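You operate a simulated robot arm through the tools that you are given. There is no shell and no other tool. Be economical: measure what you need, move in short steps, check, and stop when the job is done.

You are at the controls of a simulated two-armed robot. One attempt, no reset.

JOB
Flour the dough on the numbered shelf's silver tray and load it on the middle trolley shelf.
Fine: Put the flour shaker back and raise the trolley guard last. Set down upright: flour shaker.

The check looks at the end state, three seconds after you hand in, the way a careful person would. Anything else that was tipped, shoved, dropped, spilled or broken makes it a failure.

ROBOT AND FRAMES
Two 7-joint arms with two-finger parallel grippers on one trunk, on a base that drives. Base frame: it is fixed to the floor where the robot stands at the start and does not move with it; the origin is under the middle of the robot, x ahead of it, y to its left, z up. Units: mm, rad, N and s.
The left shoulder is at the start at [60, 143, 966], the right one opposite. With the tool pointing down near the work surface each hand reaches from about 320 to 740 mm from the robot's upright axis, wherever it stands, measured 20 degrees to its own side. Places, roughly: middle shelf of the tray trolley [100, 1300, 600]; trolley brake [-100, 1000, 100]; trolley guard [-100, 1100, 500]. Payload 1.57 kg a hand.
The TCP of each hand is the grasp point between the finger pads, 30 mm short of the fingertips. In the tool frame z runs along the fingers and y along their closing line. Largest opening 110 mm; finger width 24, thickness 12; the body of the gripper, 48 by 112 mm, starts 78 mm behind the TCP.
Orientation is that of the tool frame in the base frame, as [roll, pitch, yaw] about the fixed x, y, z axes, in that order (R = Rz(yaw) Ry(pitch) Rx(roll)). With the fingers straight down and closing along the base's y, the tool's x points along the base's -x, its y along +y and its z along -z.

CONTROLS
- The arms move only by the tool drive_tool. It takes "left_steps", "right_steps" or both (then of equal length, played together; a hand with none holds still); each is one flat list of numbers, 7 for each row, row after row: the shift along the base's x, y, z in mm, then the turn, a rotation vector about the base's x, y, z in rad, then the finger opening in mm, from 0 to 110. In form: [x, y, z, wx, wy, wz, fingers, x, y, z, wx, wy, wz, fingers, ...]. A call has 1 to 12 rows; each row is the pose to reach, as a shift and turn from the pose commanded when the call began. Rows are played at 5 a second. More than 50 mm and 0.15 rad between two rows, or a gripper value outside its range, and nothing of the call is played. Where a pose cannot be reached the arm comes as near as it can. A force on the tool above 40 N (or 10 N above the force at the start of the call, whichever is more), or a blocked arm, ends the call early, and 0.2 s more pass. The fingers move at their own pace (about 45 mm/s each) and stop on an object; they squeeze with about 35 N. The grip force told is the motor's: it shows also when the fingers shut on nothing. Time passes only in rows, and 0.2 s behind the last, so rows that repeat a pose let the fingers close. The reply holds the time, the measured pose of the TCP, the force on the tool along the base axes, the opening and the grip force, in the units named above and with some noise, with the torque about the TCP (base axes, N m) and any sound that the robot's microphone picked up.
- Cameras (640 x 400 px; columns grow to the right, rows downward): "scene" is now at [29.5, 53.7, 1592.5]; the picture's right is [0.72, -0.69, 0.00], its down [-0.48, -0.50, -0.73] and it looks along [0.50, 0.52, -0.69] (base axes); focal length 249 px, centre (320, 200). "left" rides on the left gripper at [70, -16, -141] in its tool frame; the picture's right is [0.23, 0.97, 0.00], its down [-0.86, 0.20, -0.48] and it looks along [-0.47, 0.11, 0.88] (tool axes); focal length 222 px, centre (320, 200). "right" rides on the right gripper at [70, 16, -141] in its tool frame; the picture's right is [-0.23, 0.97, 0.00], its down [-0.86, -0.20, -0.48] and it looks along [-0.47, -0.11, 0.88] (tool axes); focal length 222 px, centre (320, 200). There is no depth. A picture from a camera that has moved, and an enlarged one, comes with that camera's place and axes in the base frame and with its lens. The place of the scene camera against the robot may be out by one fixed shift of up to 12 mm in any direction.
- grab_frame(camera): a new picture of that camera. It takes no simulated time.
- lift_body(by): slides the trunk up (or, below 0, down) by that many mm; the arms and the scene camera ride with it, the base frame stays. It gives what a move gives, with no picture.
- roll_base(legs): drives the robot by 1 to 6 legs, each [ahead, left, turn to the left] in mm, mm and rad, along the robot's own axes; the way and the turn of a leg run together, so that a leg with both is an arc; at most 1500 mm and 3.142 rad a leg. The arms and the cameras ride along, it lands a little off, and it stops where it bumps. It gives what a move gives.
- pan_tilt(pan, tilt): turns the head with the scene camera to pan (to the left, within 1.501 rad either way) and tilt (down, from -0.506 to 1.204), counted from straight ahead of the robot. It gives what a move gives.
- enlarge(camera, box): a new picture of the part [left, top, right, bottom] of that camera's present view, enlarged. It takes no simulated time.
- job_done(): hands the job in; it is judged then, once.

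Work in short steps. Places have to be worked out from the pictures, the camera data and where the tool is seen: move nearer, look again, correct. Check each grasp and each placing, and mend what went wrong. You have 120 turns and 108 pictures in all, those below and enlarged ones among them. Open the grippers and draw the arms clear of the work before you hand the job in, unless the task says otherwise.

The tools are called after "Call:" as name(argument=value, ...) on one line, values as JSON. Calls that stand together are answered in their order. drive_tool: Moves the arms, as the interface text tells. Its arguments: {"type":"object","properties":{"left_steps":{"type":"array","items":{"type":"number"}},"right_steps":{"type":"array","items":{"type":"number"}}},"required":[]} The other tools are called the same way: lift_body (by) slides the trunk up or down; roll_base (legs) drives the base; pan_tilt (pan, tilt) turns the head that bears the scene camera; grab_frame (camera) takes a picture; enlarge (camera, box) takes an enlarged picture of a part of a camera's view; job_done () hands the job in.

At the start:

```text
time: 0.0
left_tool_pos: [260.4, 380.3, 1154.5]
left_tcp_rot: [3.141, 0.0, 3.141]
left_contact_force: [0.0, -0.2, -0.5]
left_moment: [-0.03, -0.02, 0.0]
left_gripper_width: 110.1
left_grip_force: 0.1
right_tool_pos: [386.1, 60.7, 1121.5]
right_tcp_rot: [3.139, 0.001, 3.142]
right_contact_force: [0.7, 0.3, -0.8]
right_moment: [0.01, 0.0, 0.02]
right_gripper_width: 109.7
right_grip_force: 0.0
trunk travel left (down, up): [-565.0, 25.0]
robot x, y, heading: [-1.6, 1.7, 0.005]
head pan, tilt: [0.806, 0.759]
```

scene: 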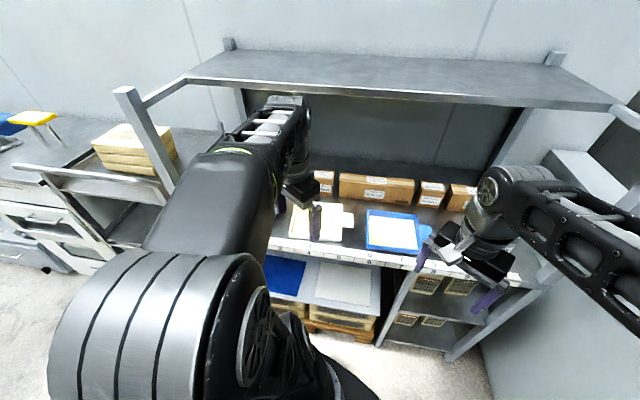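
right: 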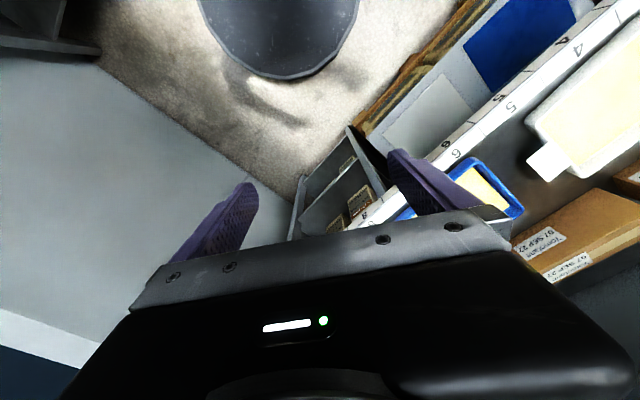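
left: 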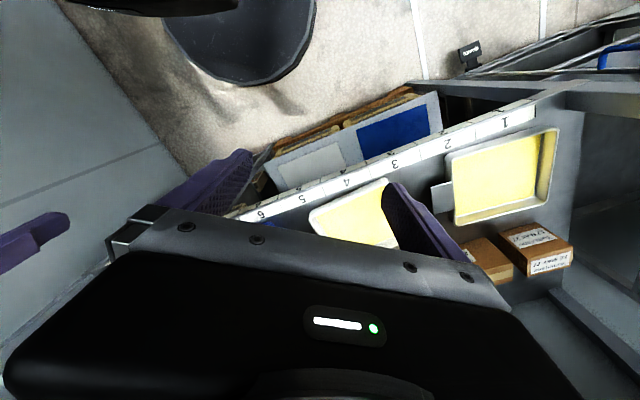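

The first pictures show a numbered shelf ahead-left with several trays, and the trolley to the left. I'll look at the shelf enlarged and then turn the head.

Call:
enlarge(camera="scene", box=[240, 140, 560, 340])

Call:
enlarge(camera="left", box=[230, 80, 590, 305])

Call:
pan_tilt(pan=1.5, tilt=0.7)

Call:
grab_frame(camera="scene")

Call:
pan_tilt(pan=0.0, tilt=0.7)

Call:
grab_frame(camera="scene")

Call:
pan_tilt(pan=-1.3, tilt=0.7)

Call:
grab_frame(camera="scene")

```text
2.00 times, centred on (400, 240) of scene
camera zoom: at [29.5, 53.7, 1592.5], right [0.72, -0.69, 0.0], down [-0.48, -0.5, -0.73], along [0.5, 0.52, -0.69], focal length 498 px, centre (160, 120)
```

zoom: 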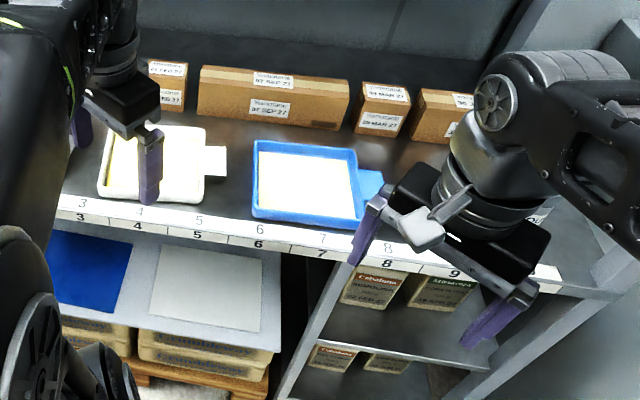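

```text
1.78 times, centred on (410, 192) of left
camera zoom: at [190.6, 363.7, 1296.0], right [-0.23, 0.97, 0.0], down [0.86, 0.2, 0.48], along [0.47, 0.11, -0.88], focal length 395 px, centre (160, 213)
```

zoom: 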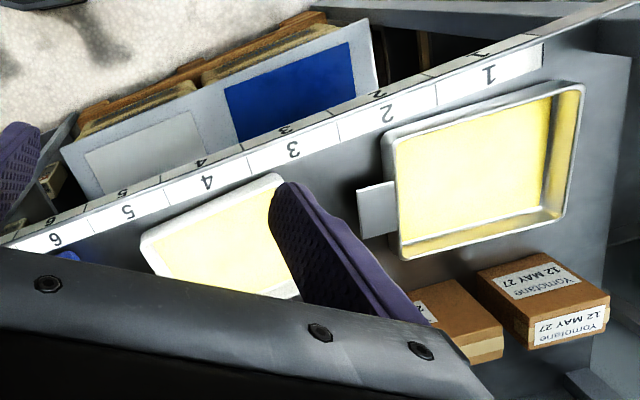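

```text
time: 1.1
left_tool_pos: [262.1, 380.9, 1154.7]
left_tcp_rot: [3.141, 0.0, -3.141]
left_contact_force: [-0.2, 0.5, 0.2]
left_moment: [0.02, 0.01, 0.02]
left_gripper_width: 110.0
left_grip_force: 0.0
right_tool_pos: [385.9, 59.7, 1120.3]
right_tcp_rot: [-3.141, -0.002, -3.141]
right_contact_force: [0.0, -0.4, -0.5]
right_moment: [0.0, 0.0, -0.02]
right_gripper_width: 110.1
right_grip_force: 0.1
trunk travel left (down, up): [-565.0, 25.0]
robot x, y, heading: [-0.9, -3.2, -0.0]
head pan, tilt: [1.499, 0.7]
```

```text
102 pictures are left
camera scene: at [-21.5, 78.9, 1597.4], right [1.0, -0.07, 0.0], down [-0.05, -0.64, -0.76], along [0.06, 0.76, -0.64], focal length 249 px, centre (320, 200)
```

scene: 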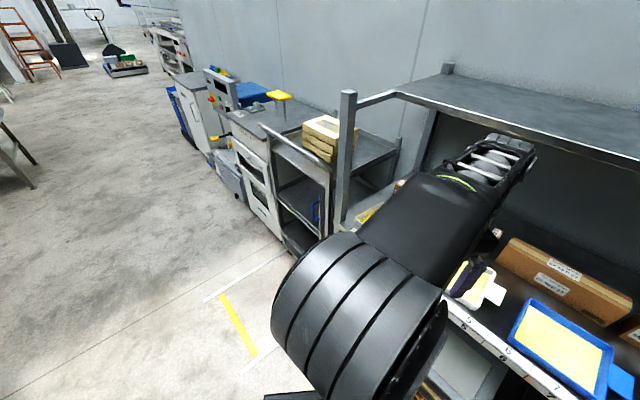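

```text
time: 2.7
left_tool_pos: [261.0, 381.1, 1156.1]
left_tcp_rot: [-3.141, -0.001, 3.141]
left_contact_force: [-0.9, -0.1, 0.0]
left_moment: [-0.01, 0.01, 0.03]
left_gripper_width: 110.1
left_grip_force: 0.2
right_tool_pos: [385.3, 60.2, 1121.0]
right_tcp_rot: [-3.141, 0.001, -3.141]
right_contact_force: [-0.1, -0.1, -0.7]
right_moment: [0.02, 0.03, -0.03]
right_gripper_width: 109.9
right_grip_force: 0.0
trunk travel left (down, up): [-565.0, 25.0]
robot x, y, heading: [0.1, -0.2, 0.002]
head pan, tilt: [0.0, 0.7]
```

```text
101 pictures are left
camera scene: at [57.3, -5.8, 1597.4], right [0.0, -1.0, 0.0], down [-0.64, 0.0, -0.76], along [0.76, 0.0, -0.64], focal length 249 px, centre (320, 200)
```

scene: 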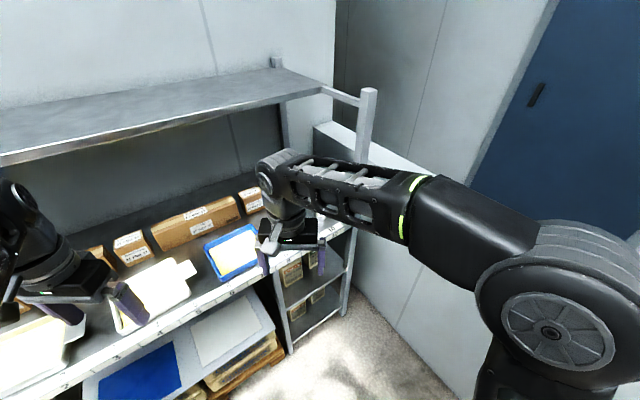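

```text
time: 4.1
left_tool_pos: [259.8, 380.4, 1155.6]
left_tcp_rot: [-3.141, 0.0, 3.142]
left_contact_force: [-0.8, -0.5, 0.0]
left_moment: [0.01, 0.02, -0.01]
left_gripper_width: 109.8
left_grip_force: 0.1
right_tool_pos: [385.0, 60.0, 1120.0]
right_tcp_rot: [-3.141, 0.0, -3.141]
right_contact_force: [0.0, 0.3, 0.1]
right_moment: [0.02, -0.02, -0.05]
right_gripper_width: 110.3
right_grip_force: 0.2
trunk travel left (down, up): [-565.0, 25.0]
robot x, y, heading: [0.2, 1.2, 0.001]
head pan, tilt: [-1.3, 0.7]
```

```text
100 pictures are left
camera scene: at [-4.9, -87.7, 1597.4], right [-0.96, -0.27, 0.0], down [-0.17, 0.62, -0.76], along [0.2, -0.74, -0.64], focal length 249 px, centre (320, 200)
```

scene: 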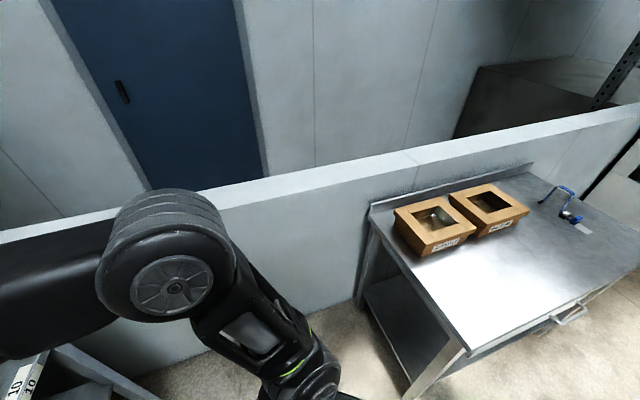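

A side bench on the right has two labelled boxes, and one holds something metallic that could be the shaker. I'll look closer there.

Call:
enlarge(camera="scene", box=[380, 170, 620, 320])

Call:
pan_tilt(pan=-1.5, tilt=0.6)

Call:
grab_frame(camera="scene")

```text
2.67 times, centred on (500, 245) of scene
camera zoom: at [-4.9, -87.7, 1597.4], right [-0.96, -0.27, 0.0], down [-0.17, 0.62, -0.76], along [0.2, -0.74, -0.64], focal length 664 px, centre (-160, 80)
```

zoom: 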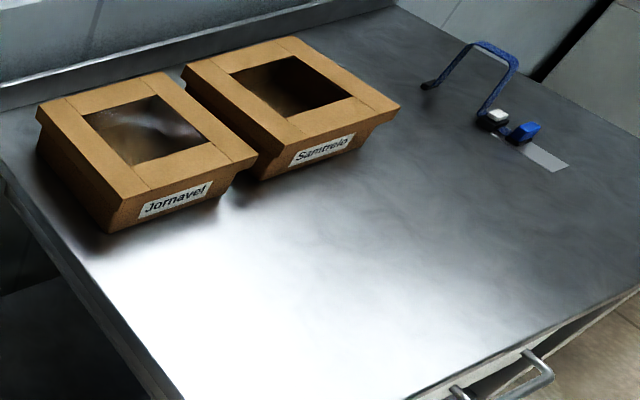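

```text
time: 4.9
left_tool_pos: [260.5, 381.4, 1154.4]
left_tcp_rot: [3.142, 0.001, 3.141]
left_contact_force: [-0.3, 0.1, 2.0]
left_moment: [-0.01, -0.01, 0.0]
left_gripper_width: 110.1
left_grip_force: 0.0
right_tool_pos: [385.7, 60.3, 1120.3]
right_tcp_rot: [3.14, 0.001, -3.142]
right_contact_force: [-0.2, -0.1, -0.4]
right_moment: [0.02, 0.05, -0.01]
right_gripper_width: 110.0
right_grip_force: 0.0
trunk travel left (down, up): [-565.0, 25.0]
robot x, y, heading: [-0.5, -0.4, -0.002]
head pan, tilt: [-1.499, 0.6]
```

```text
98 pictures are left
camera scene: at [-21.2, -94.0, 1606.0], right [-1.0, -0.07, 0.0], down [-0.04, 0.56, -0.82], along [0.06, -0.82, -0.57], focal length 249 px, centre (320, 200)
```

scene: 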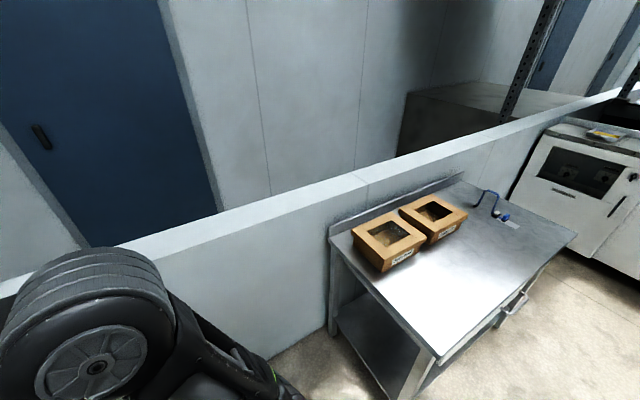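

No shaker on the bench. I'll back away from the shelf and turn to face it (shelf normal is about 0.58 rad to my left), so the whole unit is in view.

Call:
roll_base(legs=[[-300, 150, 0], [0, 0, 0.58]])

Call:
pan_tilt(pan=0.0, tilt=0.5)

Call:
grab_frame(camera="scene")

Call:
pan_tilt(pan=0.7, tilt=0.5)

Call:
grab_frame(camera="scene")

```text
time: 8.7
left_tool_pos: [-287.3, 612.4, 1154.6]
left_tcp_rot: [3.141, 0.001, -2.568]
left_contact_force: [0.0, -0.3, 0.0]
left_moment: [-0.01, 0.02, 0.0]
left_gripper_width: 109.8
left_grip_force: 0.0
right_tool_pos: [-8.4, 413.2, 1120.5]
right_tcp_rot: [-3.141, 0.0, -2.566]
right_contact_force: [1.1, 0.0, 0.9]
right_moment: [0.01, -0.03, 0.04]
right_gripper_width: 109.9
right_grip_force: 0.1
trunk travel left (down, up): [-565.0, 25.0]
robot x, y, heading: [-301.9, 153.1, 0.578]
head pan, tilt: [-1.499, 0.6]
```

```text
time: 10.3
left_tool_pos: [-286.4, 612.3, 1154.4]
left_tcp_rot: [-3.141, 0.0, -2.568]
left_contact_force: [-0.1, 0.1, -0.2]
left_moment: [-0.03, 0.03, 0.0]
left_gripper_width: 109.9
left_grip_force: 0.0
right_tool_pos: [-7.0, 412.0, 1121.1]
right_tcp_rot: [-3.142, 0.0, -2.568]
right_contact_force: [-0.3, 0.9, 0.2]
right_moment: [0.02, 0.03, -0.01]
right_gripper_width: 110.2
right_grip_force: 0.1
trunk travel left (down, up): [-565.0, 25.0]
robot x, y, heading: [-297.9, 152.9, 0.575]
head pan, tilt: [0.0, 0.499]
```

```text
97 pictures are left
camera scene: at [-244.9, 179.0, 1615.2], right [0.54, -0.84, 0.0], down [-0.4, -0.26, -0.88], along [0.74, 0.48, -0.48], focal length 249 px, centre (320, 200)
```

scene: 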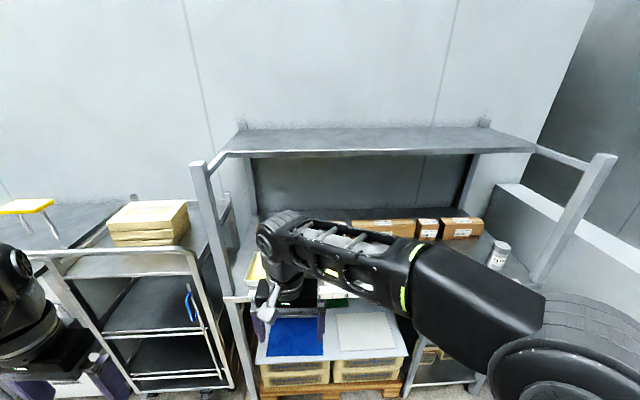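

```text
time: 11.3
left_tool_pos: [-286.4, 613.0, 1154.6]
left_tcp_rot: [3.141, -0.002, -2.567]
left_contact_force: [-0.5, -0.3, 0.6]
left_moment: [0.03, 0.01, 0.01]
left_gripper_width: 110.1
left_grip_force: 0.1
right_tool_pos: [-7.1, 412.9, 1121.2]
right_tcp_rot: [3.141, 0.0, -2.566]
right_contact_force: [0.7, -0.2, 0.1]
right_moment: [0.03, -0.01, 0.02]
right_gripper_width: 110.1
right_grip_force: 0.0
trunk travel left (down, up): [-565.0, 25.0]
robot x, y, heading: [-300.7, 152.4, 0.573]
head pan, tilt: [0.7, 0.499]
```

```text
96 pictures are left
camera scene: at [-294.6, 216.6, 1615.2], right [0.96, -0.29, 0.0], down [-0.14, -0.46, -0.88], along [0.26, 0.84, -0.48], focal length 249 px, centre (320, 200)
```

scene: 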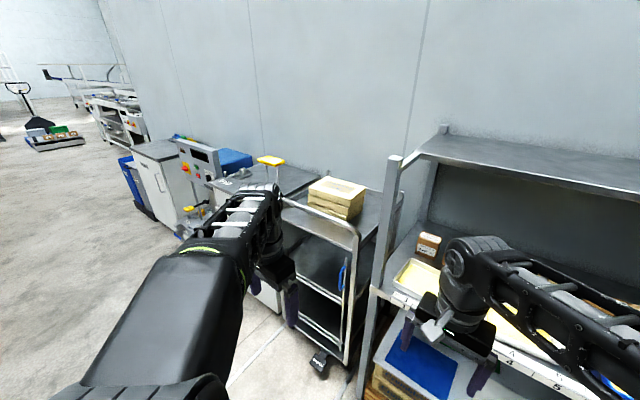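

The shaker stands at the right end of the numbered shelf, and the trolley is to the left. I'll zoom on both.

Call:
enlarge(camera="scene", box=[250, 170, 410, 380])

Call:
pan_tilt(pan=-0.1, tilt=0.5)

Call:
enlarge(camera="scene", box=[360, 180, 520, 290])

Call:
grab_frame(camera="left")

Call:
grab_frame(camera="right")

```text
1.90 times, centred on (330, 275) of scene
camera zoom: at [-294.6, 216.6, 1615.2], right [0.96, -0.29, 0.0], down [-0.14, -0.46, -0.88], along [0.26, 0.84, -0.48], focal length 474 px, centre (301, 57)
```

zoom: 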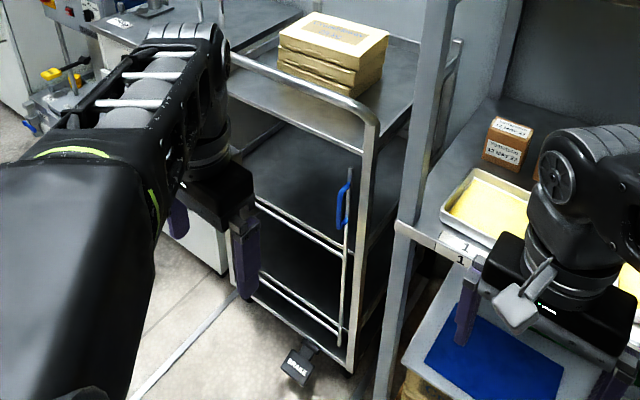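

```text
time: 12.5
left_tool_pos: [-285.6, 613.1, 1154.2]
left_tcp_rot: [-3.141, -0.001, -2.568]
left_contact_force: [-0.6, 0.4, -1.2]
left_moment: [0.01, 0.0, 0.0]
left_gripper_width: 109.9
left_grip_force: 0.0
right_tool_pos: [-8.0, 412.0, 1120.5]
right_tcp_rot: [-3.141, -0.001, -2.568]
right_contact_force: [0.2, -0.4, 0.6]
right_moment: [-0.03, 0.01, 0.03]
right_gripper_width: 109.8
right_grip_force: 0.1
trunk travel left (down, up): [-565.0, 25.0]
robot x, y, heading: [-299.2, 154.4, 0.573]
head pan, tilt: [-0.099, 0.499]
```

```text
3.64 times, centred on (440, 235) of scene
camera zoom: at [-240.4, 171.3, 1615.2], right [0.46, -0.89, 0.0], down [-0.43, -0.22, -0.88], along [0.78, 0.4, -0.48], focal length 905 px, centre (-116, 73)
```

zoom: 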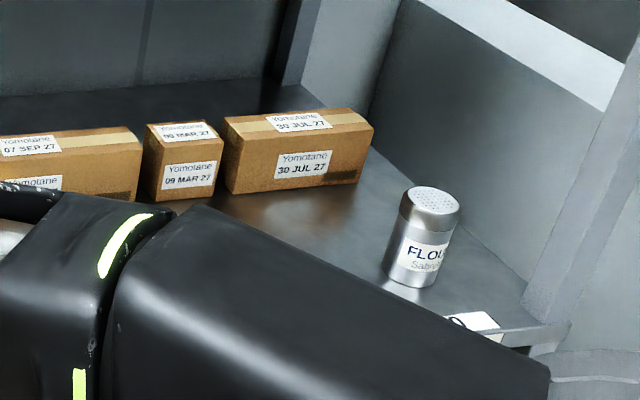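

```text
93 pictures are left
camera left: at [-336.7, 560.8, 1296.0], right [-0.72, 0.69, 0.0], down [0.61, 0.63, 0.48], along [0.33, 0.34, -0.88], focal length 222 px, centre (320, 200)
```

left: 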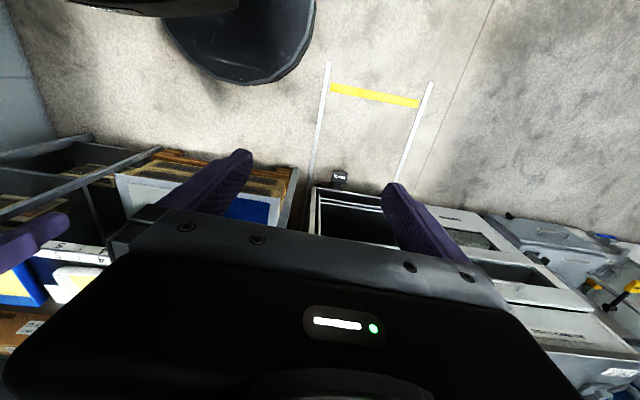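

```text
92 pictures are left
camera right: at [-74.7, 387.0, 1262.1], right [-0.34, 0.94, 0.0], down [0.83, 0.3, 0.48], along [0.45, 0.16, -0.88], focal length 222 px, centre (320, 200)
```

right: 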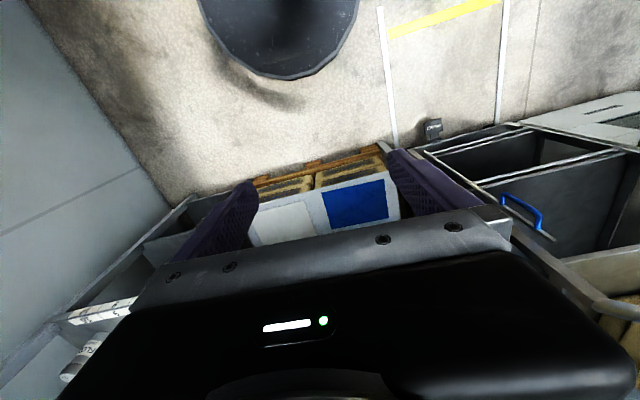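

Shelf top is at about z 862 with its front edge running from label 1 (181,714) to label 9 (653,22); the shaker is at about (793,-10). Silver tray centre is near (291,760). Now I'll drive left to study the trolley from the front.

Call:
roll_base(legs=[[0, 700, 0.02]])

Call:
pan_tilt(pan=0.1, tilt=0.65)

Call:
grab_frame(camera="scene")

Call:
enlarge(camera="scene", box=[200, 100, 440, 350])

```text
time: 16.3
left_tool_pos: [-678.4, 1192.3, 1153.8]
left_tcp_rot: [-3.141, -0.001, -2.548]
left_contact_force: [-0.3, -0.2, 0.7]
left_moment: [0.01, -0.01, 0.0]
left_gripper_width: 109.8
left_grip_force: 0.1
right_tool_pos: [-395.4, 995.1, 1120.5]
right_tcp_rot: [3.139, 0.0, -2.548]
right_contact_force: [-0.3, 0.0, 0.1]
right_moment: [0.0, -0.01, -0.01]
right_gripper_width: 110.2
right_grip_force: 0.1
trunk travel left (down, up): [-565.0, 25.0]
robot x, y, heading: [-681.1, 733.7, 0.592]
head pan, tilt: [-0.099, 0.499]
```

```text
time: 17.0
left_tool_pos: [-677.3, 1190.5, 1154.9]
left_tcp_rot: [-3.141, -0.001, -2.548]
left_contact_force: [0.0, -0.4, 0.5]
left_moment: [0.0, -0.02, 0.01]
left_gripper_width: 110.0
left_grip_force: 0.0
right_tool_pos: [-395.3, 995.4, 1120.7]
right_tcp_rot: [-3.14, 0.0, -2.548]
right_contact_force: [0.0, 0.9, -0.1]
right_moment: [0.0, 0.0, -0.04]
right_gripper_width: 110.0
right_grip_force: 0.0
trunk travel left (down, up): [-565.0, 25.0]
robot x, y, heading: [-680.4, 731.3, 0.592]
head pan, tilt: [0.099, 0.649]
```

```text
91 pictures are left
camera scene: at [-636.5, 762.8, 1601.8], right [0.64, -0.77, 0.0], down [-0.47, -0.39, -0.8], along [0.61, 0.51, -0.6], focal length 249 px, centre (320, 200)
```

scene: 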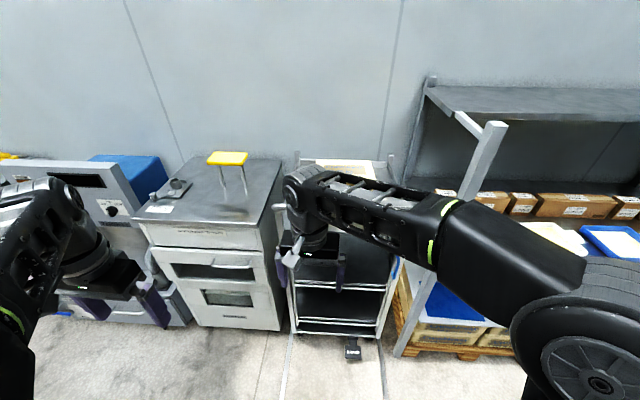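

```text
1.60 times, centred on (320, 225) of scene
camera zoom: at [-636.5, 762.8, 1601.8], right [0.64, -0.77, 0.0], down [-0.47, -0.39, -0.8], along [0.61, 0.51, -0.6], focal length 398 px, centre (320, 160)
```

zoom: 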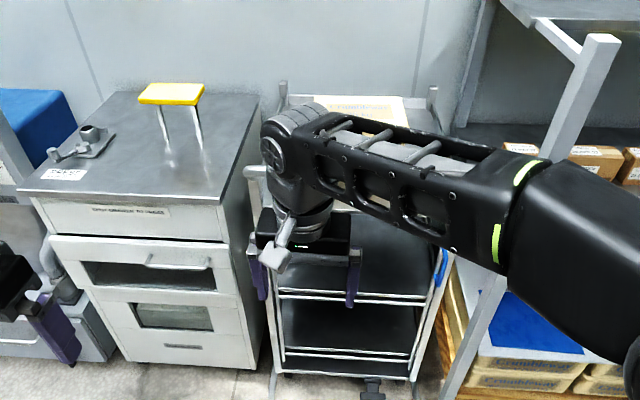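

The right arm blocks the view, so I'll swing the right hand outward and look again.

Call:
drive_tool(right_steps=[27, -41, 0, 0, 0, 0, 110, 54, -82, 0, 0, 0, 0, 110, 81, -123, 0, 0, 0, 0, 110, 108, -164, 0, 0, 0, 0, 110, 135, -205, 0, 0, 0, 0, 110, 162, -246, 0, 0, 0, 0, 110])

Call:
enlarge(camera="scene", box=[200, 120, 460, 380])

```text
time: 18.4
left_tool_pos: [-677.8, 1190.6, 1156.7]
left_tcp_rot: [3.14, -0.001, -2.548]
left_contact_force: [-0.7, 0.2, -1.2]
left_moment: [-0.01, -0.01, 0.01]
left_gripper_width: 110.1
left_grip_force: 0.2
right_tool_pos: [-233.5, 750.5, 1120.4]
right_tcp_rot: [3.141, -0.001, -2.548]
right_contact_force: [-0.5, -0.7, 0.5]
right_moment: [0.06, -0.02, -0.01]
right_gripper_width: 109.9
right_grip_force: 0.1
trunk travel left (down, up): [-565.0, 25.0]
robot x, y, heading: [-677.7, 728.1, 0.594]
head pan, tilt: [0.099, 0.649]
```

```text
1.54 times, centred on (330, 250) of scene
camera zoom: at [-636.4, 762.0, 1601.8], right [0.64, -0.77, 0.0], down [-0.47, -0.39, -0.8], along [0.61, 0.51, -0.6], focal length 383 px, centre (305, 123)
```

zoom: 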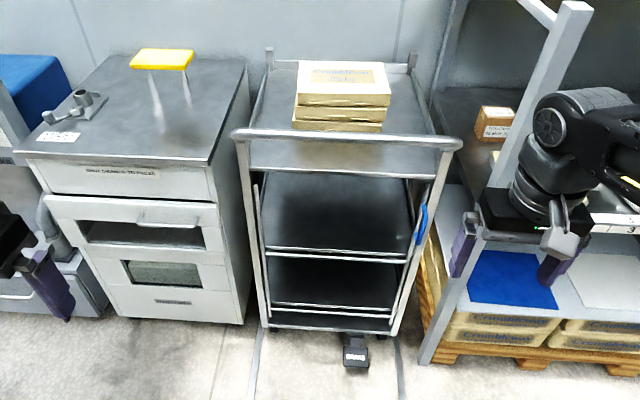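

Clear view of the trolley. I'll zoom in on the guard and the brake.

Call:
enlarge(camera="scene", box=[290, 200, 390, 265])

Call:
enlarge(camera="scene", box=[290, 260, 410, 375])

```text
6.15 times, centred on (340, 232) of scene
camera zoom: at [-636.4, 762.0, 1601.8], right [0.64, -0.77, 0.0], down [-0.47, -0.39, -0.8], along [0.61, 0.51, -0.6], focal length 1532 px, centre (197, 0)
```

zoom: 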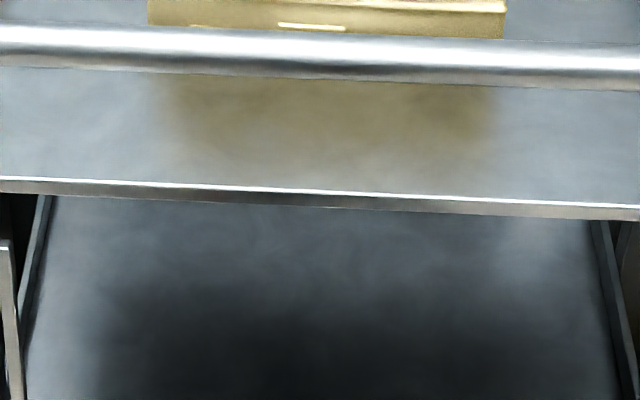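

```text
3.48 times, centred on (350, 318) of scene
camera zoom: at [-636.4, 762.0, 1601.8], right [0.64, -0.77, 0.0], down [-0.47, -0.39, -0.8], along [0.61, 0.51, -0.6], focal length 866 px, centre (216, -209)
```

zoom: 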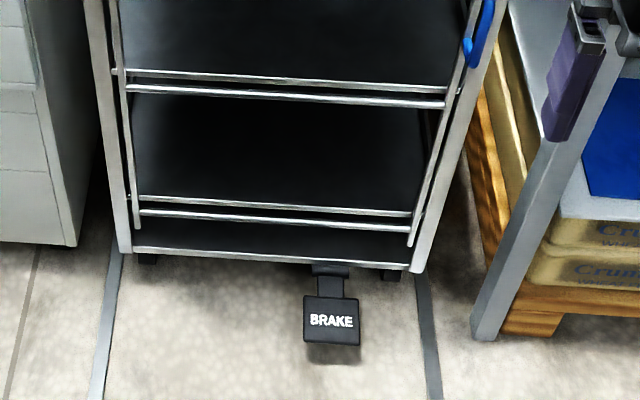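

The guard is a sliding frame with two crossbars, now lowered, with a blue handle on its right rail. Next a tighter look at the brake pedal and the handle.

Call:
enlarge(camera="scene", box=[330, 330, 380, 365])

Call:
enlarge(camera="scene", box=[370, 230, 420, 290])

```text
11.43 times, centred on (355, 348) of scene
camera zoom: at [-636.4, 762.0, 1601.8], right [0.64, -0.77, 0.0], down [-0.47, -0.39, -0.8], along [0.61, 0.51, -0.6], focal length 2846 px, centre (-80, -1486)
```

zoom: 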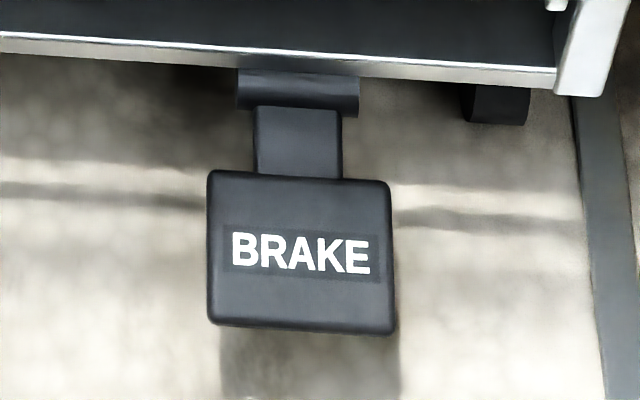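

```text
6.67 times, centred on (395, 260) of scene
camera zoom: at [-636.4, 762.0, 1601.8], right [0.64, -0.77, 0.0], down [-0.47, -0.39, -0.8], along [0.61, 0.51, -0.6], focal length 1660 px, centre (-180, -200)
```

zoom: 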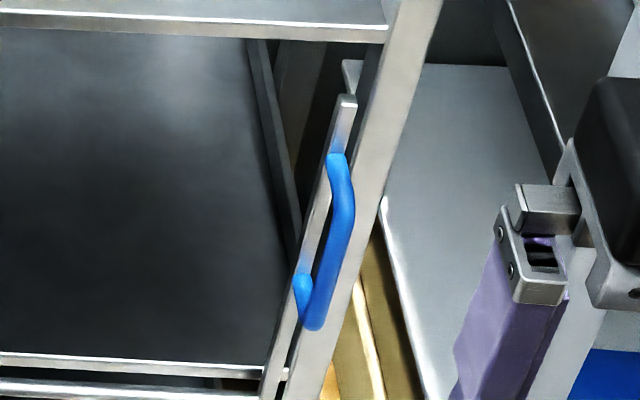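

The pedal looks raised; I'll check it from the side later. Now to the shaker: drive back and right towards slot 10 but staying clear of the rack, then bring the right tool horizontal.

Call:
roll_base(legs=[[-150, 0, 0], [0, -1150, 0.005]])

Call:
drive_tool(right_steps=[15, 10, -8, 0.08, -0.118, 0, 110, 30, 20, -16, 0.16, -0.237, 0, 110, 45, 30, -24, 0.24, -0.355, 0, 110, 60, 40, -32, 0.32, -0.473, 0, 110, 75, 50, -40, 0.4, -0.592, 0, 110, 90, 60, -48, 0.48, -0.71, 0, 110, 105, 70, -56, 0.56, -0.828, 0, 110, 120, 80, -64, 0.64, -0.947, 0, 110, 135, 90, -72, 0.72, -1.065, 0, 110, 150, 100, -80, 0.8, -1.184, 0, 110, 165, 110, -90, 0.88, -1.302, 0, 110])

Call:
pan_tilt(pan=-0.2, tilt=0.6)

Call:
grab_frame(camera="scene")

Call:
grab_frame(camera="right")

```text
time: 24.6
left_tool_pos: [-171.3, 251.4, 1155.8]
left_tcp_rot: [3.141, -0.002, -2.608]
left_contact_force: [-0.1, -0.4, 1.1]
left_moment: [0.01, 0.02, 0.01]
left_gripper_width: 109.9
left_grip_force: 0.0
right_tool_pos: [244.8, -214.5, 1119.2]
right_tcp_rot: [-3.141, 0.0, -2.609]
right_contact_force: [-0.5, 0.0, -0.1]
right_moment: [0.03, -0.01, -0.02]
right_gripper_width: 110.0
right_grip_force: 0.0
trunk travel left (down, up): [-565.0, 25.0]
robot x, y, heading: [-202.4, -210.5, 0.532]
head pan, tilt: [0.099, 0.649]
stopped in leg 2: the robot was blocked; the commanded pose is now the measured one
```

```text
time: 27.0
left_tool_pos: [-169.9, 256.2, 1153.1]
left_tcp_rot: [-3.138, -0.004, -2.61]
left_contact_force: [0.1, 1.2, -0.7]
left_moment: [-0.03, 0.03, 0.01]
left_gripper_width: 109.7
left_grip_force: 0.0
right_tool_pos: [422.6, -135.6, 1112.4]
right_tcp_rot: [2.562, 1.479, -3.113]
right_contact_force: [-0.2, 1.0, -0.6]
right_moment: [0.05, -0.01, -0.08]
right_gripper_width: 109.8
right_grip_force: 0.1
right hand out of reach, approached as far as the arm can: row 7, 8, 9, 10, 11
trunk travel left (down, up): [-565.0, 25.0]
robot x, y, heading: [-199.6, -208.1, 0.529]
head pan, tilt: [0.099, 0.649]
```

```text
time: 27.8
left_tool_pos: [-170.5, 252.4, 1154.7]
left_tcp_rot: [-3.141, -0.002, -2.609]
left_contact_force: [-0.8, 0.4, 0.0]
left_moment: [-0.04, 0.0, 0.02]
left_gripper_width: 109.9
left_grip_force: 0.0
right_tool_pos: [423.9, -139.5, 1114.2]
right_tcp_rot: [2.63, 1.483, -3.051]
right_contact_force: [0.5, 0.0, 0.2]
right_moment: [-0.01, 0.01, -0.04]
right_gripper_width: 109.9
right_grip_force: 0.1
trunk travel left (down, up): [-565.0, 25.0]
robot x, y, heading: [-200.7, -206.6, 0.531]
head pan, tilt: [-0.201, 0.6]
```

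```text
84 pictures are left
camera scene: at [-142.6, -199.6, 1606.0], right [0.33, -0.95, 0.0], down [-0.53, -0.18, -0.82], along [0.78, 0.27, -0.57], focal length 249 px, centre (320, 200)
```

scene: 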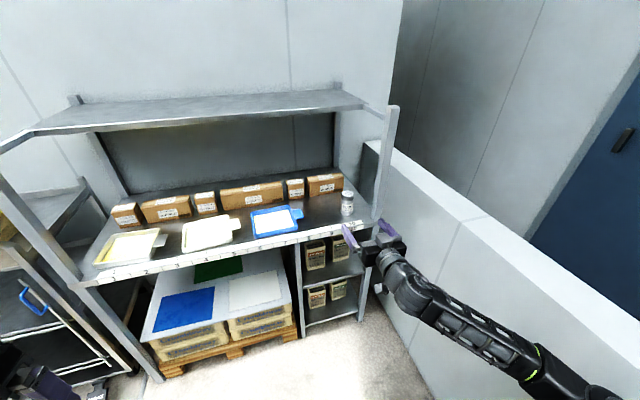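

```text
83 pictures are left
camera right: at [292.4, -207.7, 1055.9], right [-0.53, 0.8, 0.27], down [-0.2, -0.43, 0.88], along [0.82, 0.41, 0.39], focal length 222 px, centre (320, 200)
```

right: 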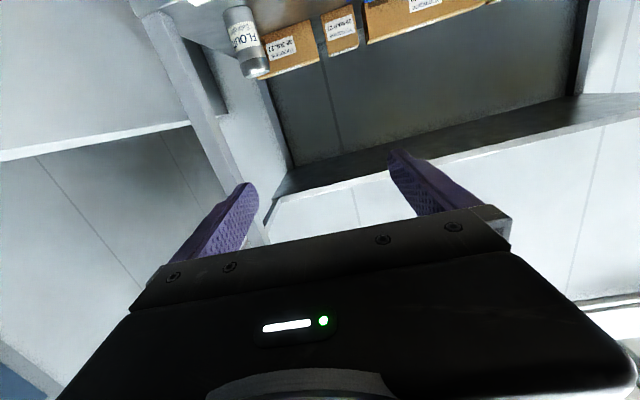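

The base was blocked on the way and the arm is near its limit. I'll look to my right to see what it touched.

Call:
pan_tilt(pan=-1.4, tilt=0.9)

Call:
grab_frame(camera="scene")

```text
time: 29.2
left_tool_pos: [-171.3, 252.9, 1154.2]
left_tcp_rot: [3.141, -0.002, -2.61]
left_contact_force: [-0.3, 0.3, 0.2]
left_moment: [-0.01, 0.01, -0.01]
left_gripper_width: 109.9
left_grip_force: 0.0
right_tool_pos: [423.0, -139.9, 1114.9]
right_tcp_rot: [2.624, 1.483, -3.055]
right_contact_force: [-0.2, 0.3, -0.7]
right_moment: [-0.01, 0.03, 0.04]
right_gripper_width: 110.0
right_grip_force: 0.1
trunk travel left (down, up): [-565.0, 25.0]
robot x, y, heading: [-202.5, -210.0, 0.533]
head pan, tilt: [-1.4, 0.901]
```

```text
82 pictures are left
camera scene: at [-177.4, -286.4, 1581.3], right [-0.76, -0.65, 0.0], down [-0.51, 0.6, -0.62], along [0.4, -0.47, -0.78], focal length 249 px, centre (320, 200)
```

scene: 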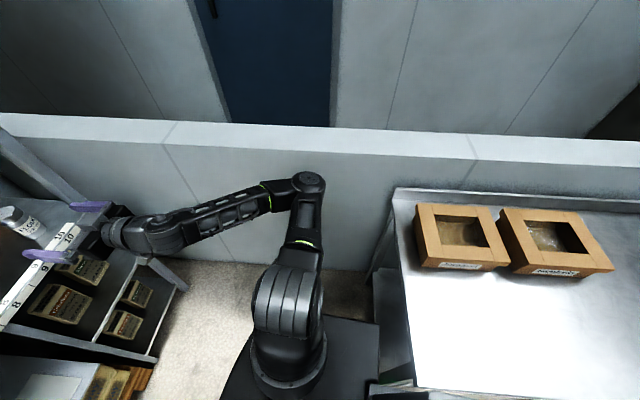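

The base plate only touched the bench's end and nothing there looks moved. The elbow sticks out toward the partition, so I'll stand further left with the heading turned right: move forward-left, turn, then lower the trunk so the hand comes down to shaker height.

Call:
roll_base(legs=[[0, 90, 0], [264, 0, 0], [0, 0, -0.233]])

Call:
pan_tilt(pan=-0.2, tilt=0.7)

Call:
lift_body(by=-170)

Call:
grab_frame(camera="scene")

Call:
grab_frame(camera="right")

```text
time: 32.6
left_tool_pos: [116.2, 442.9, 1156.5]
left_tcp_rot: [3.141, -0.001, -2.846]
left_contact_force: [0.3, 0.2, -0.1]
left_moment: [0.01, 0.03, -0.01]
left_gripper_width: 110.2
left_grip_force: 0.0
right_tool_pos: [602.2, -74.8, 1113.6]
right_tcp_rot: [2.428, 1.473, 2.801]
right_contact_force: [-0.4, -0.6, 0.2]
right_moment: [-0.01, -0.03, 0.0]
right_gripper_width: 110.0
right_grip_force: 0.0
trunk travel left (down, up): [-565.0, 25.0]
robot x, y, heading: [-20.4, 4.3, 0.296]
head pan, tilt: [-1.4, 0.901]
```

```text
time: 34.0
left_tool_pos: [115.2, 444.1, 1154.2]
left_tcp_rot: [-3.14, -0.001, -2.847]
left_contact_force: [-0.3, -1.0, -0.5]
left_moment: [-0.02, 0.0, 0.03]
left_gripper_width: 110.2
left_grip_force: 0.1
right_tool_pos: [601.0, -75.0, 1114.2]
right_tcp_rot: [2.429, 1.478, 2.804]
right_contact_force: [0.2, 0.4, 0.4]
right_moment: [-0.01, 0.01, -0.02]
right_gripper_width: 110.3
right_grip_force: 0.1
trunk travel left (down, up): [-565.0, 25.0]
robot x, y, heading: [-23.3, 6.7, 0.299]
head pan, tilt: [-0.201, 0.7]
```

```text
time: 35.9
left_tool_pos: [115.2, 442.5, 985.1]
left_tcp_rot: [-3.141, -0.001, -2.848]
left_contact_force: [0.1, 0.1, 0.3]
left_moment: [0.0, 0.01, 0.0]
left_gripper_width: 110.0
left_grip_force: 0.0
right_tool_pos: [600.5, -74.8, 944.5]
right_tcp_rot: [2.428, 1.476, 2.803]
right_contact_force: [0.3, 0.9, 0.2]
right_moment: [0.01, 0.01, -0.01]
right_gripper_width: 110.2
right_grip_force: 0.0
trunk travel left (down, up): [-395.0, 195.0]
robot x, y, heading: [-23.9, 3.5, 0.296]
head pan, tilt: [-0.201, 0.7]
```

```text
81 pictures are left
camera scene: at [35.2, -3.9, 1427.5], right [0.09, -1.0, 0.0], down [-0.64, -0.06, -0.76], along [0.76, 0.07, -0.64], focal length 249 px, centre (320, 200)
```

scene: 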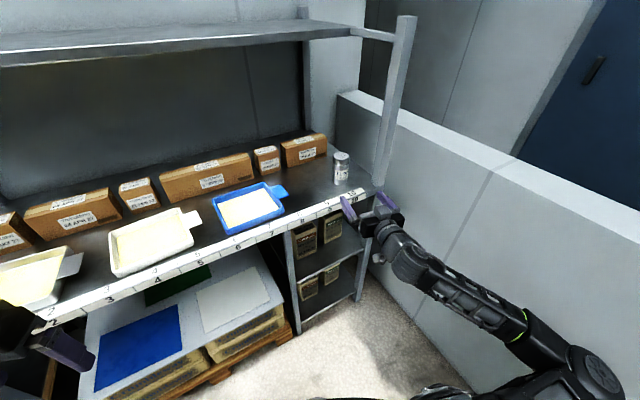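

```text
80 pictures are left
camera right: at [457.9, -110.6, 885.7], right [-0.33, 0.9, 0.29], down [-0.29, -0.39, 0.87], along [0.9, 0.21, 0.39], focal length 222 px, centre (320, 200)
```

right: 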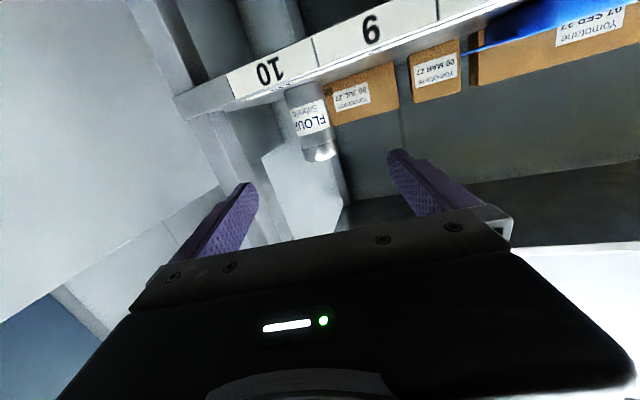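

Hand is at shaker height (z 945), with the shaker at about (793,-10) according to both cameras. A small arm test move forward will show whether the arm can still extend from here.

Call:
drive_tool(right_steps=[9, 3, 0, 0, 0, 0, 110])

```text
time: 36.3
left_tool_pos: [116.8, 442.8, 985.5]
left_tcp_rot: [3.141, -0.001, -2.846]
left_contact_force: [-0.3, 0.1, -0.7]
left_moment: [0.0, 0.02, 0.0]
left_gripper_width: 110.0
left_grip_force: 0.1
right_tool_pos: [609.8, -71.6, 944.0]
right_tcp_rot: [2.435, 1.475, 2.81]
right_contact_force: [0.2, 0.4, 0.0]
right_moment: [-0.03, 0.0, -0.02]
right_gripper_width: 109.9
right_grip_force: 0.0
trunk travel left (down, up): [-395.0, 195.0]
robot x, y, heading: [-23.3, 2.0, 0.297]
head pan, tilt: [-0.201, 0.7]
```

The arm extends fine. I'll shift ~10 mm to the tool's right to line up, then go 120 mm forward and look.

Call:
drive_tool(right_steps=[4, -10, 0, 0, 0, 0, 110, 41, 5, 0, 0, 0, 0, 110, 78, 19, 0, 0, 0, 0, 110, 115, 34, 0, 0, 0, 0, 110])

Call:
grab_frame(camera="right")

Call:
enlarge(camera="scene", box=[290, 120, 450, 250])

```text
time: 37.3
left_tool_pos: [115.2, 442.1, 984.5]
left_tcp_rot: [3.14, -0.001, -2.849]
left_contact_force: [0.0, -0.7, 0.2]
left_moment: [0.01, 0.02, 0.0]
left_gripper_width: 109.7
left_grip_force: 0.1
right_tool_pos: [725.3, -37.7, 943.2]
right_tcp_rot: [2.461, 1.471, 2.84]
right_contact_force: [-0.1, -1.2, -0.7]
right_moment: [0.0, 0.0, 0.02]
right_gripper_width: 110.0
right_grip_force: 0.1
trunk travel left (down, up): [-395.0, 195.0]
robot x, y, heading: [-23.0, 4.3, 0.3]
head pan, tilt: [-0.201, 0.7]
```

```text
79 pictures are left
camera right: at [582.3, -73.6, 886.2], right [-0.33, 0.9, 0.29], down [-0.29, -0.39, 0.88], along [0.9, 0.21, 0.39], focal length 222 px, centre (320, 200)
```

right: 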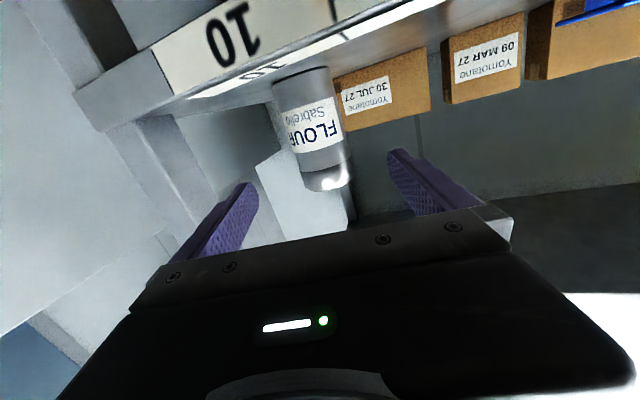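

```text
3.08 times, centred on (370, 185) of scene
camera zoom: at [35.4, -3.7, 1427.4], right [0.09, -1.0, 0.0], down [-0.64, -0.06, -0.76], along [0.76, 0.07, -0.64], focal length 766 px, centre (166, 246)
```

zoom: 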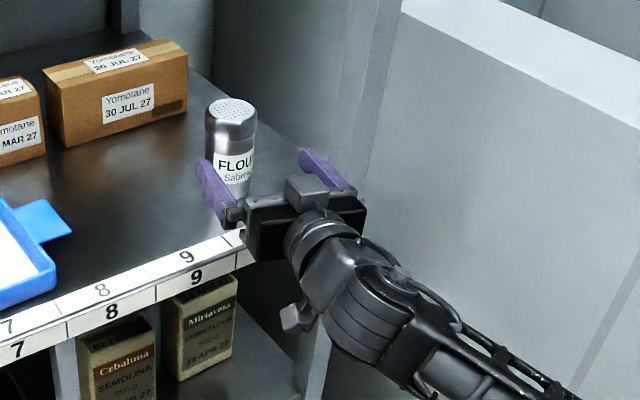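

Shaker is about 68 mm ahead and centred within a few mm. Advancing and then closing slowly.

Call:
drive_tool(right_steps=[30, 13, 0, 0, 0, 0, 110, 60, 26, 0, 0, 0, 0, 110, 62, 27, 0, 0, 0, 0, 110])

Call:
grab_frame(camera="right")

Call:
enlarge(camera="scene", box=[310, 130, 410, 220])

```text
time: 38.1
left_tool_pos: [115.8, 442.2, 984.8]
left_tcp_rot: [-3.141, -0.001, -2.848]
left_contact_force: [-0.1, 0.6, -0.6]
left_moment: [0.0, 0.0, -0.02]
left_gripper_width: 110.0
left_grip_force: 0.0
right_tool_pos: [785.9, -12.4, 943.5]
right_tcp_rot: [2.453, 1.471, 2.827]
right_contact_force: [-0.8, 0.0, -0.6]
right_moment: [-0.02, 0.03, 0.02]
right_gripper_width: 110.1
right_grip_force: 0.0
trunk travel left (down, up): [-395.0, 195.0]
robot x, y, heading: [-23.6, 2.6, 0.296]
head pan, tilt: [-0.201, 0.7]
```

```text
77 pictures are left
camera right: at [643.8, -47.0, 886.4], right [-0.33, 0.9, 0.29], down [-0.29, -0.39, 0.87], along [0.9, 0.21, 0.39], focal length 222 px, centre (320, 200)
```

right: 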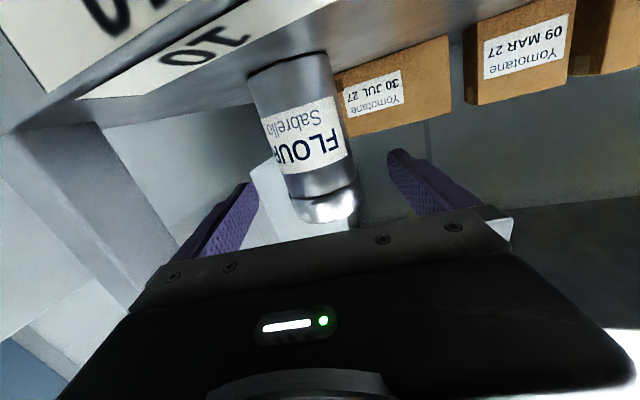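

```text
4.44 times, centred on (360, 175) of scene
camera zoom: at [35.2, -3.9, 1427.4], right [0.09, -1.0, 0.0], down [-0.64, -0.06, -0.76], along [0.76, 0.07, -0.64], focal length 1107 px, centre (142, 311)
```

zoom: 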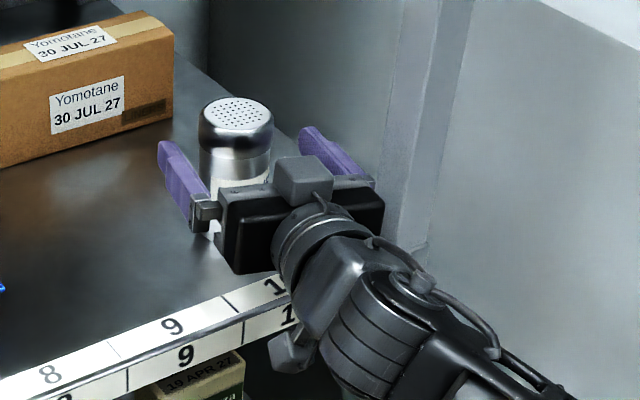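

The shaker is well between the fingers; its top seems to be about z 960, so I'll lower 20 mm for a mid-body grip and then close.

Call:
drive_tool(right_steps=[0, 0, -18, 0, 0, 0, 110, 0, 0, -18, 0, 0, 0, 80, 0, 0, -18, 0, 0, 0, 60, 0, 0, -18, 0, 0, 0, 40, 0, 0, -18, 0, 0, 0, 30, 0, 0, -18, 0, 0, 0, 30, 0, 0, -18, 0, 0, 0, 30])

Call:
enlarge(camera="scene", box=[310, 130, 410, 220])

Call:
grab_frame(camera="right")

```text
time: 39.7
left_tool_pos: [114.9, 443.5, 984.4]
left_tcp_rot: [-3.141, -0.001, -2.848]
left_contact_force: [0.4, 0.2, -0.1]
left_moment: [-0.01, 0.03, 0.02]
left_gripper_width: 110.2
left_grip_force: 0.1
right_tool_pos: [790.1, -15.6, 935.9]
right_tcp_rot: [2.486, 1.467, 2.867]
right_contact_force: [-0.1, 1.2, 1.2]
right_moment: [0.03, -0.09, 0.04]
right_gripper_width: 58.2
right_grip_force: 34.8
right hand out of reach, approached as far as the arm can: row 1, 2, 3, 4, 5, 6, 7
trunk travel left (down, up): [-395.0, 195.0]
robot x, y, heading: [-25.9, -0.2, 0.296]
head pan, tilt: [-0.201, 0.7]
```

```text
4.44 times, centred on (360, 175) of scene
camera zoom: at [35.2, -3.7, 1427.5], right [0.09, -1.0, 0.0], down [-0.64, -0.06, -0.76], along [0.76, 0.07, -0.64], focal length 1107 px, centre (142, 311)
```

zoom: 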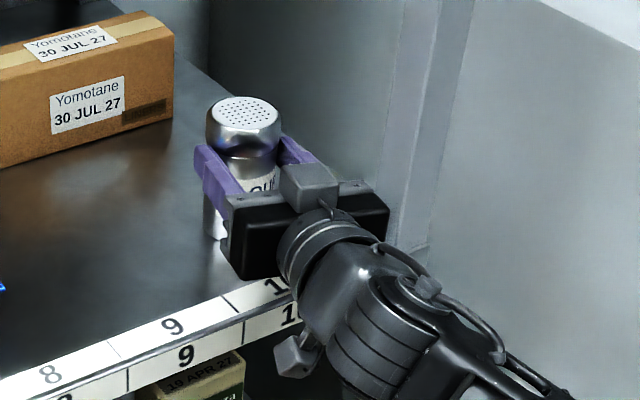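

```text
74 pictures are left
camera right: at [646.7, -51.7, 879.2], right [-0.34, 0.9, 0.29], down [-0.28, -0.39, 0.88], along [0.9, 0.21, 0.39], focal length 222 px, centre (320, 200)
```

right: 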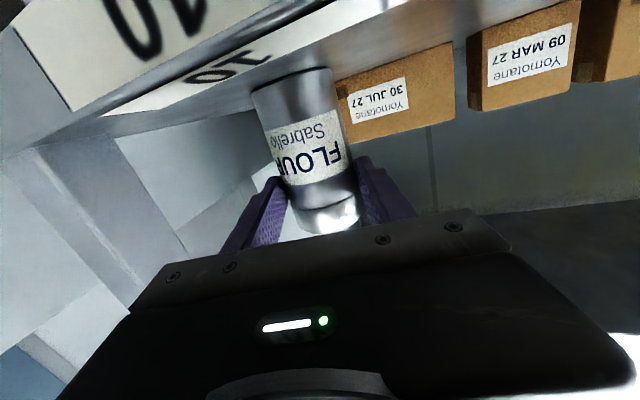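

Grasp is firm: width 58.2 mm, 35 N. The put-back pose to remember is TCP (790,-15.6,936). Lift with the trunk, back off, turn square to the shelf and drive left in front of the silver tray.

Call:
lift_body(by=140)

Call:
roll_base(legs=[[-200, 0, 0], [0, 0, 0.304], [0, 640, 0]])

Call:
pan_tilt(pan=-0.3, tilt=0.65)

Call:
grab_frame(camera="scene")

Call:
grab_frame(camera="right")

```text
time: 41.4
left_tool_pos: [115.6, 443.7, 1123.9]
left_tcp_rot: [3.141, -0.002, -2.846]
left_contact_force: [0.1, 0.4, -0.8]
left_moment: [0.03, 0.0, 0.01]
left_gripper_width: 109.9
left_grip_force: 0.0
right_tool_pos: [789.9, -14.8, 1076.0]
right_tcp_rot: [2.488, 1.468, 2.868]
right_contact_force: [-0.3, -0.6, -1.7]
right_moment: [-0.02, 0.06, -0.03]
right_gripper_width: 57.7
right_grip_force: 35.1
trunk travel left (down, up): [-535.0, 55.0]
robot x, y, heading: [-22.7, 4.0, 0.295]
head pan, tilt: [-0.201, 0.7]
```

```text
time: 47.1
left_tool_pos: [-576.4, 931.6, 1124.2]
left_tcp_rot: [-3.141, -0.002, -2.537]
left_contact_force: [0.0, 0.1, 0.5]
left_moment: [-0.04, -0.03, -0.01]
left_gripper_width: 109.8
left_grip_force: 0.1
right_tool_pos: [206.2, 701.2, 1075.9]
right_tcp_rot: [2.493, 1.469, -3.099]
right_contact_force: [0.3, 0.5, -1.7]
right_moment: [-0.04, 0.03, -0.04]
right_gripper_width: 57.1
right_grip_force: 35.3
trunk travel left (down, up): [-535.0, 55.0]
robot x, y, heading: [-573.5, 466.1, 0.606]
head pan, tilt: [-0.201, 0.7]
```

```text
time: 47.8
left_tool_pos: [-576.9, 930.9, 1124.1]
left_tcp_rot: [-3.141, -0.002, -2.536]
left_contact_force: [0.2, -0.2, 0.3]
left_moment: [0.02, -0.02, -0.01]
left_gripper_width: 110.1
left_grip_force: 0.1
right_tool_pos: [206.4, 700.9, 1076.0]
right_tcp_rot: [2.488, 1.469, -3.103]
right_contact_force: [0.8, -0.2, -2.2]
right_moment: [-0.02, 0.03, 0.0]
right_gripper_width: 57.0
right_grip_force: 35.2
trunk travel left (down, up): [-535.0, 55.0]
robot x, y, heading: [-568.9, 470.6, 0.607]
head pan, tilt: [-0.3, 0.649]
```

```text
73 pictures are left
camera scene: at [-512.8, 473.2, 1571.8], right [0.3, -0.95, 0.0], down [-0.58, -0.18, -0.8], along [0.76, 0.24, -0.6], focal length 249 px, centre (320, 200)
```

scene: 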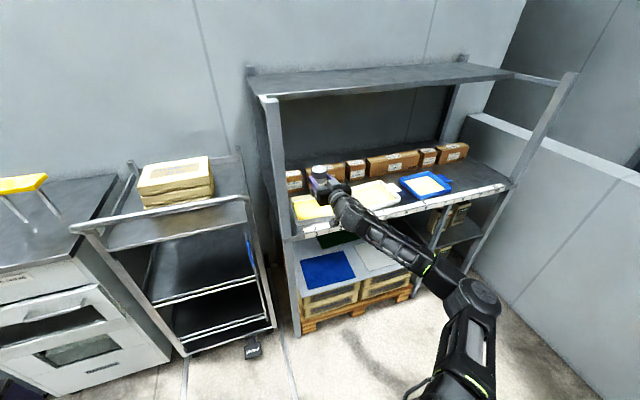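

```text
72 pictures are left
camera right: at [80.8, 622.5, 1018.7], right [-0.59, 0.75, 0.29], down [-0.15, -0.46, 0.88], along [0.79, 0.48, 0.38], focal length 222 px, centre (320, 200)
```

right: 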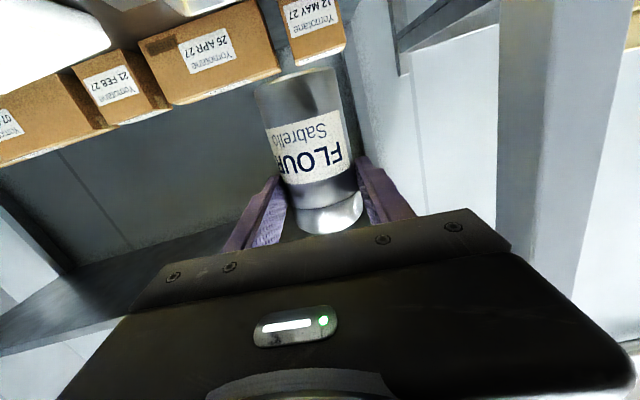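

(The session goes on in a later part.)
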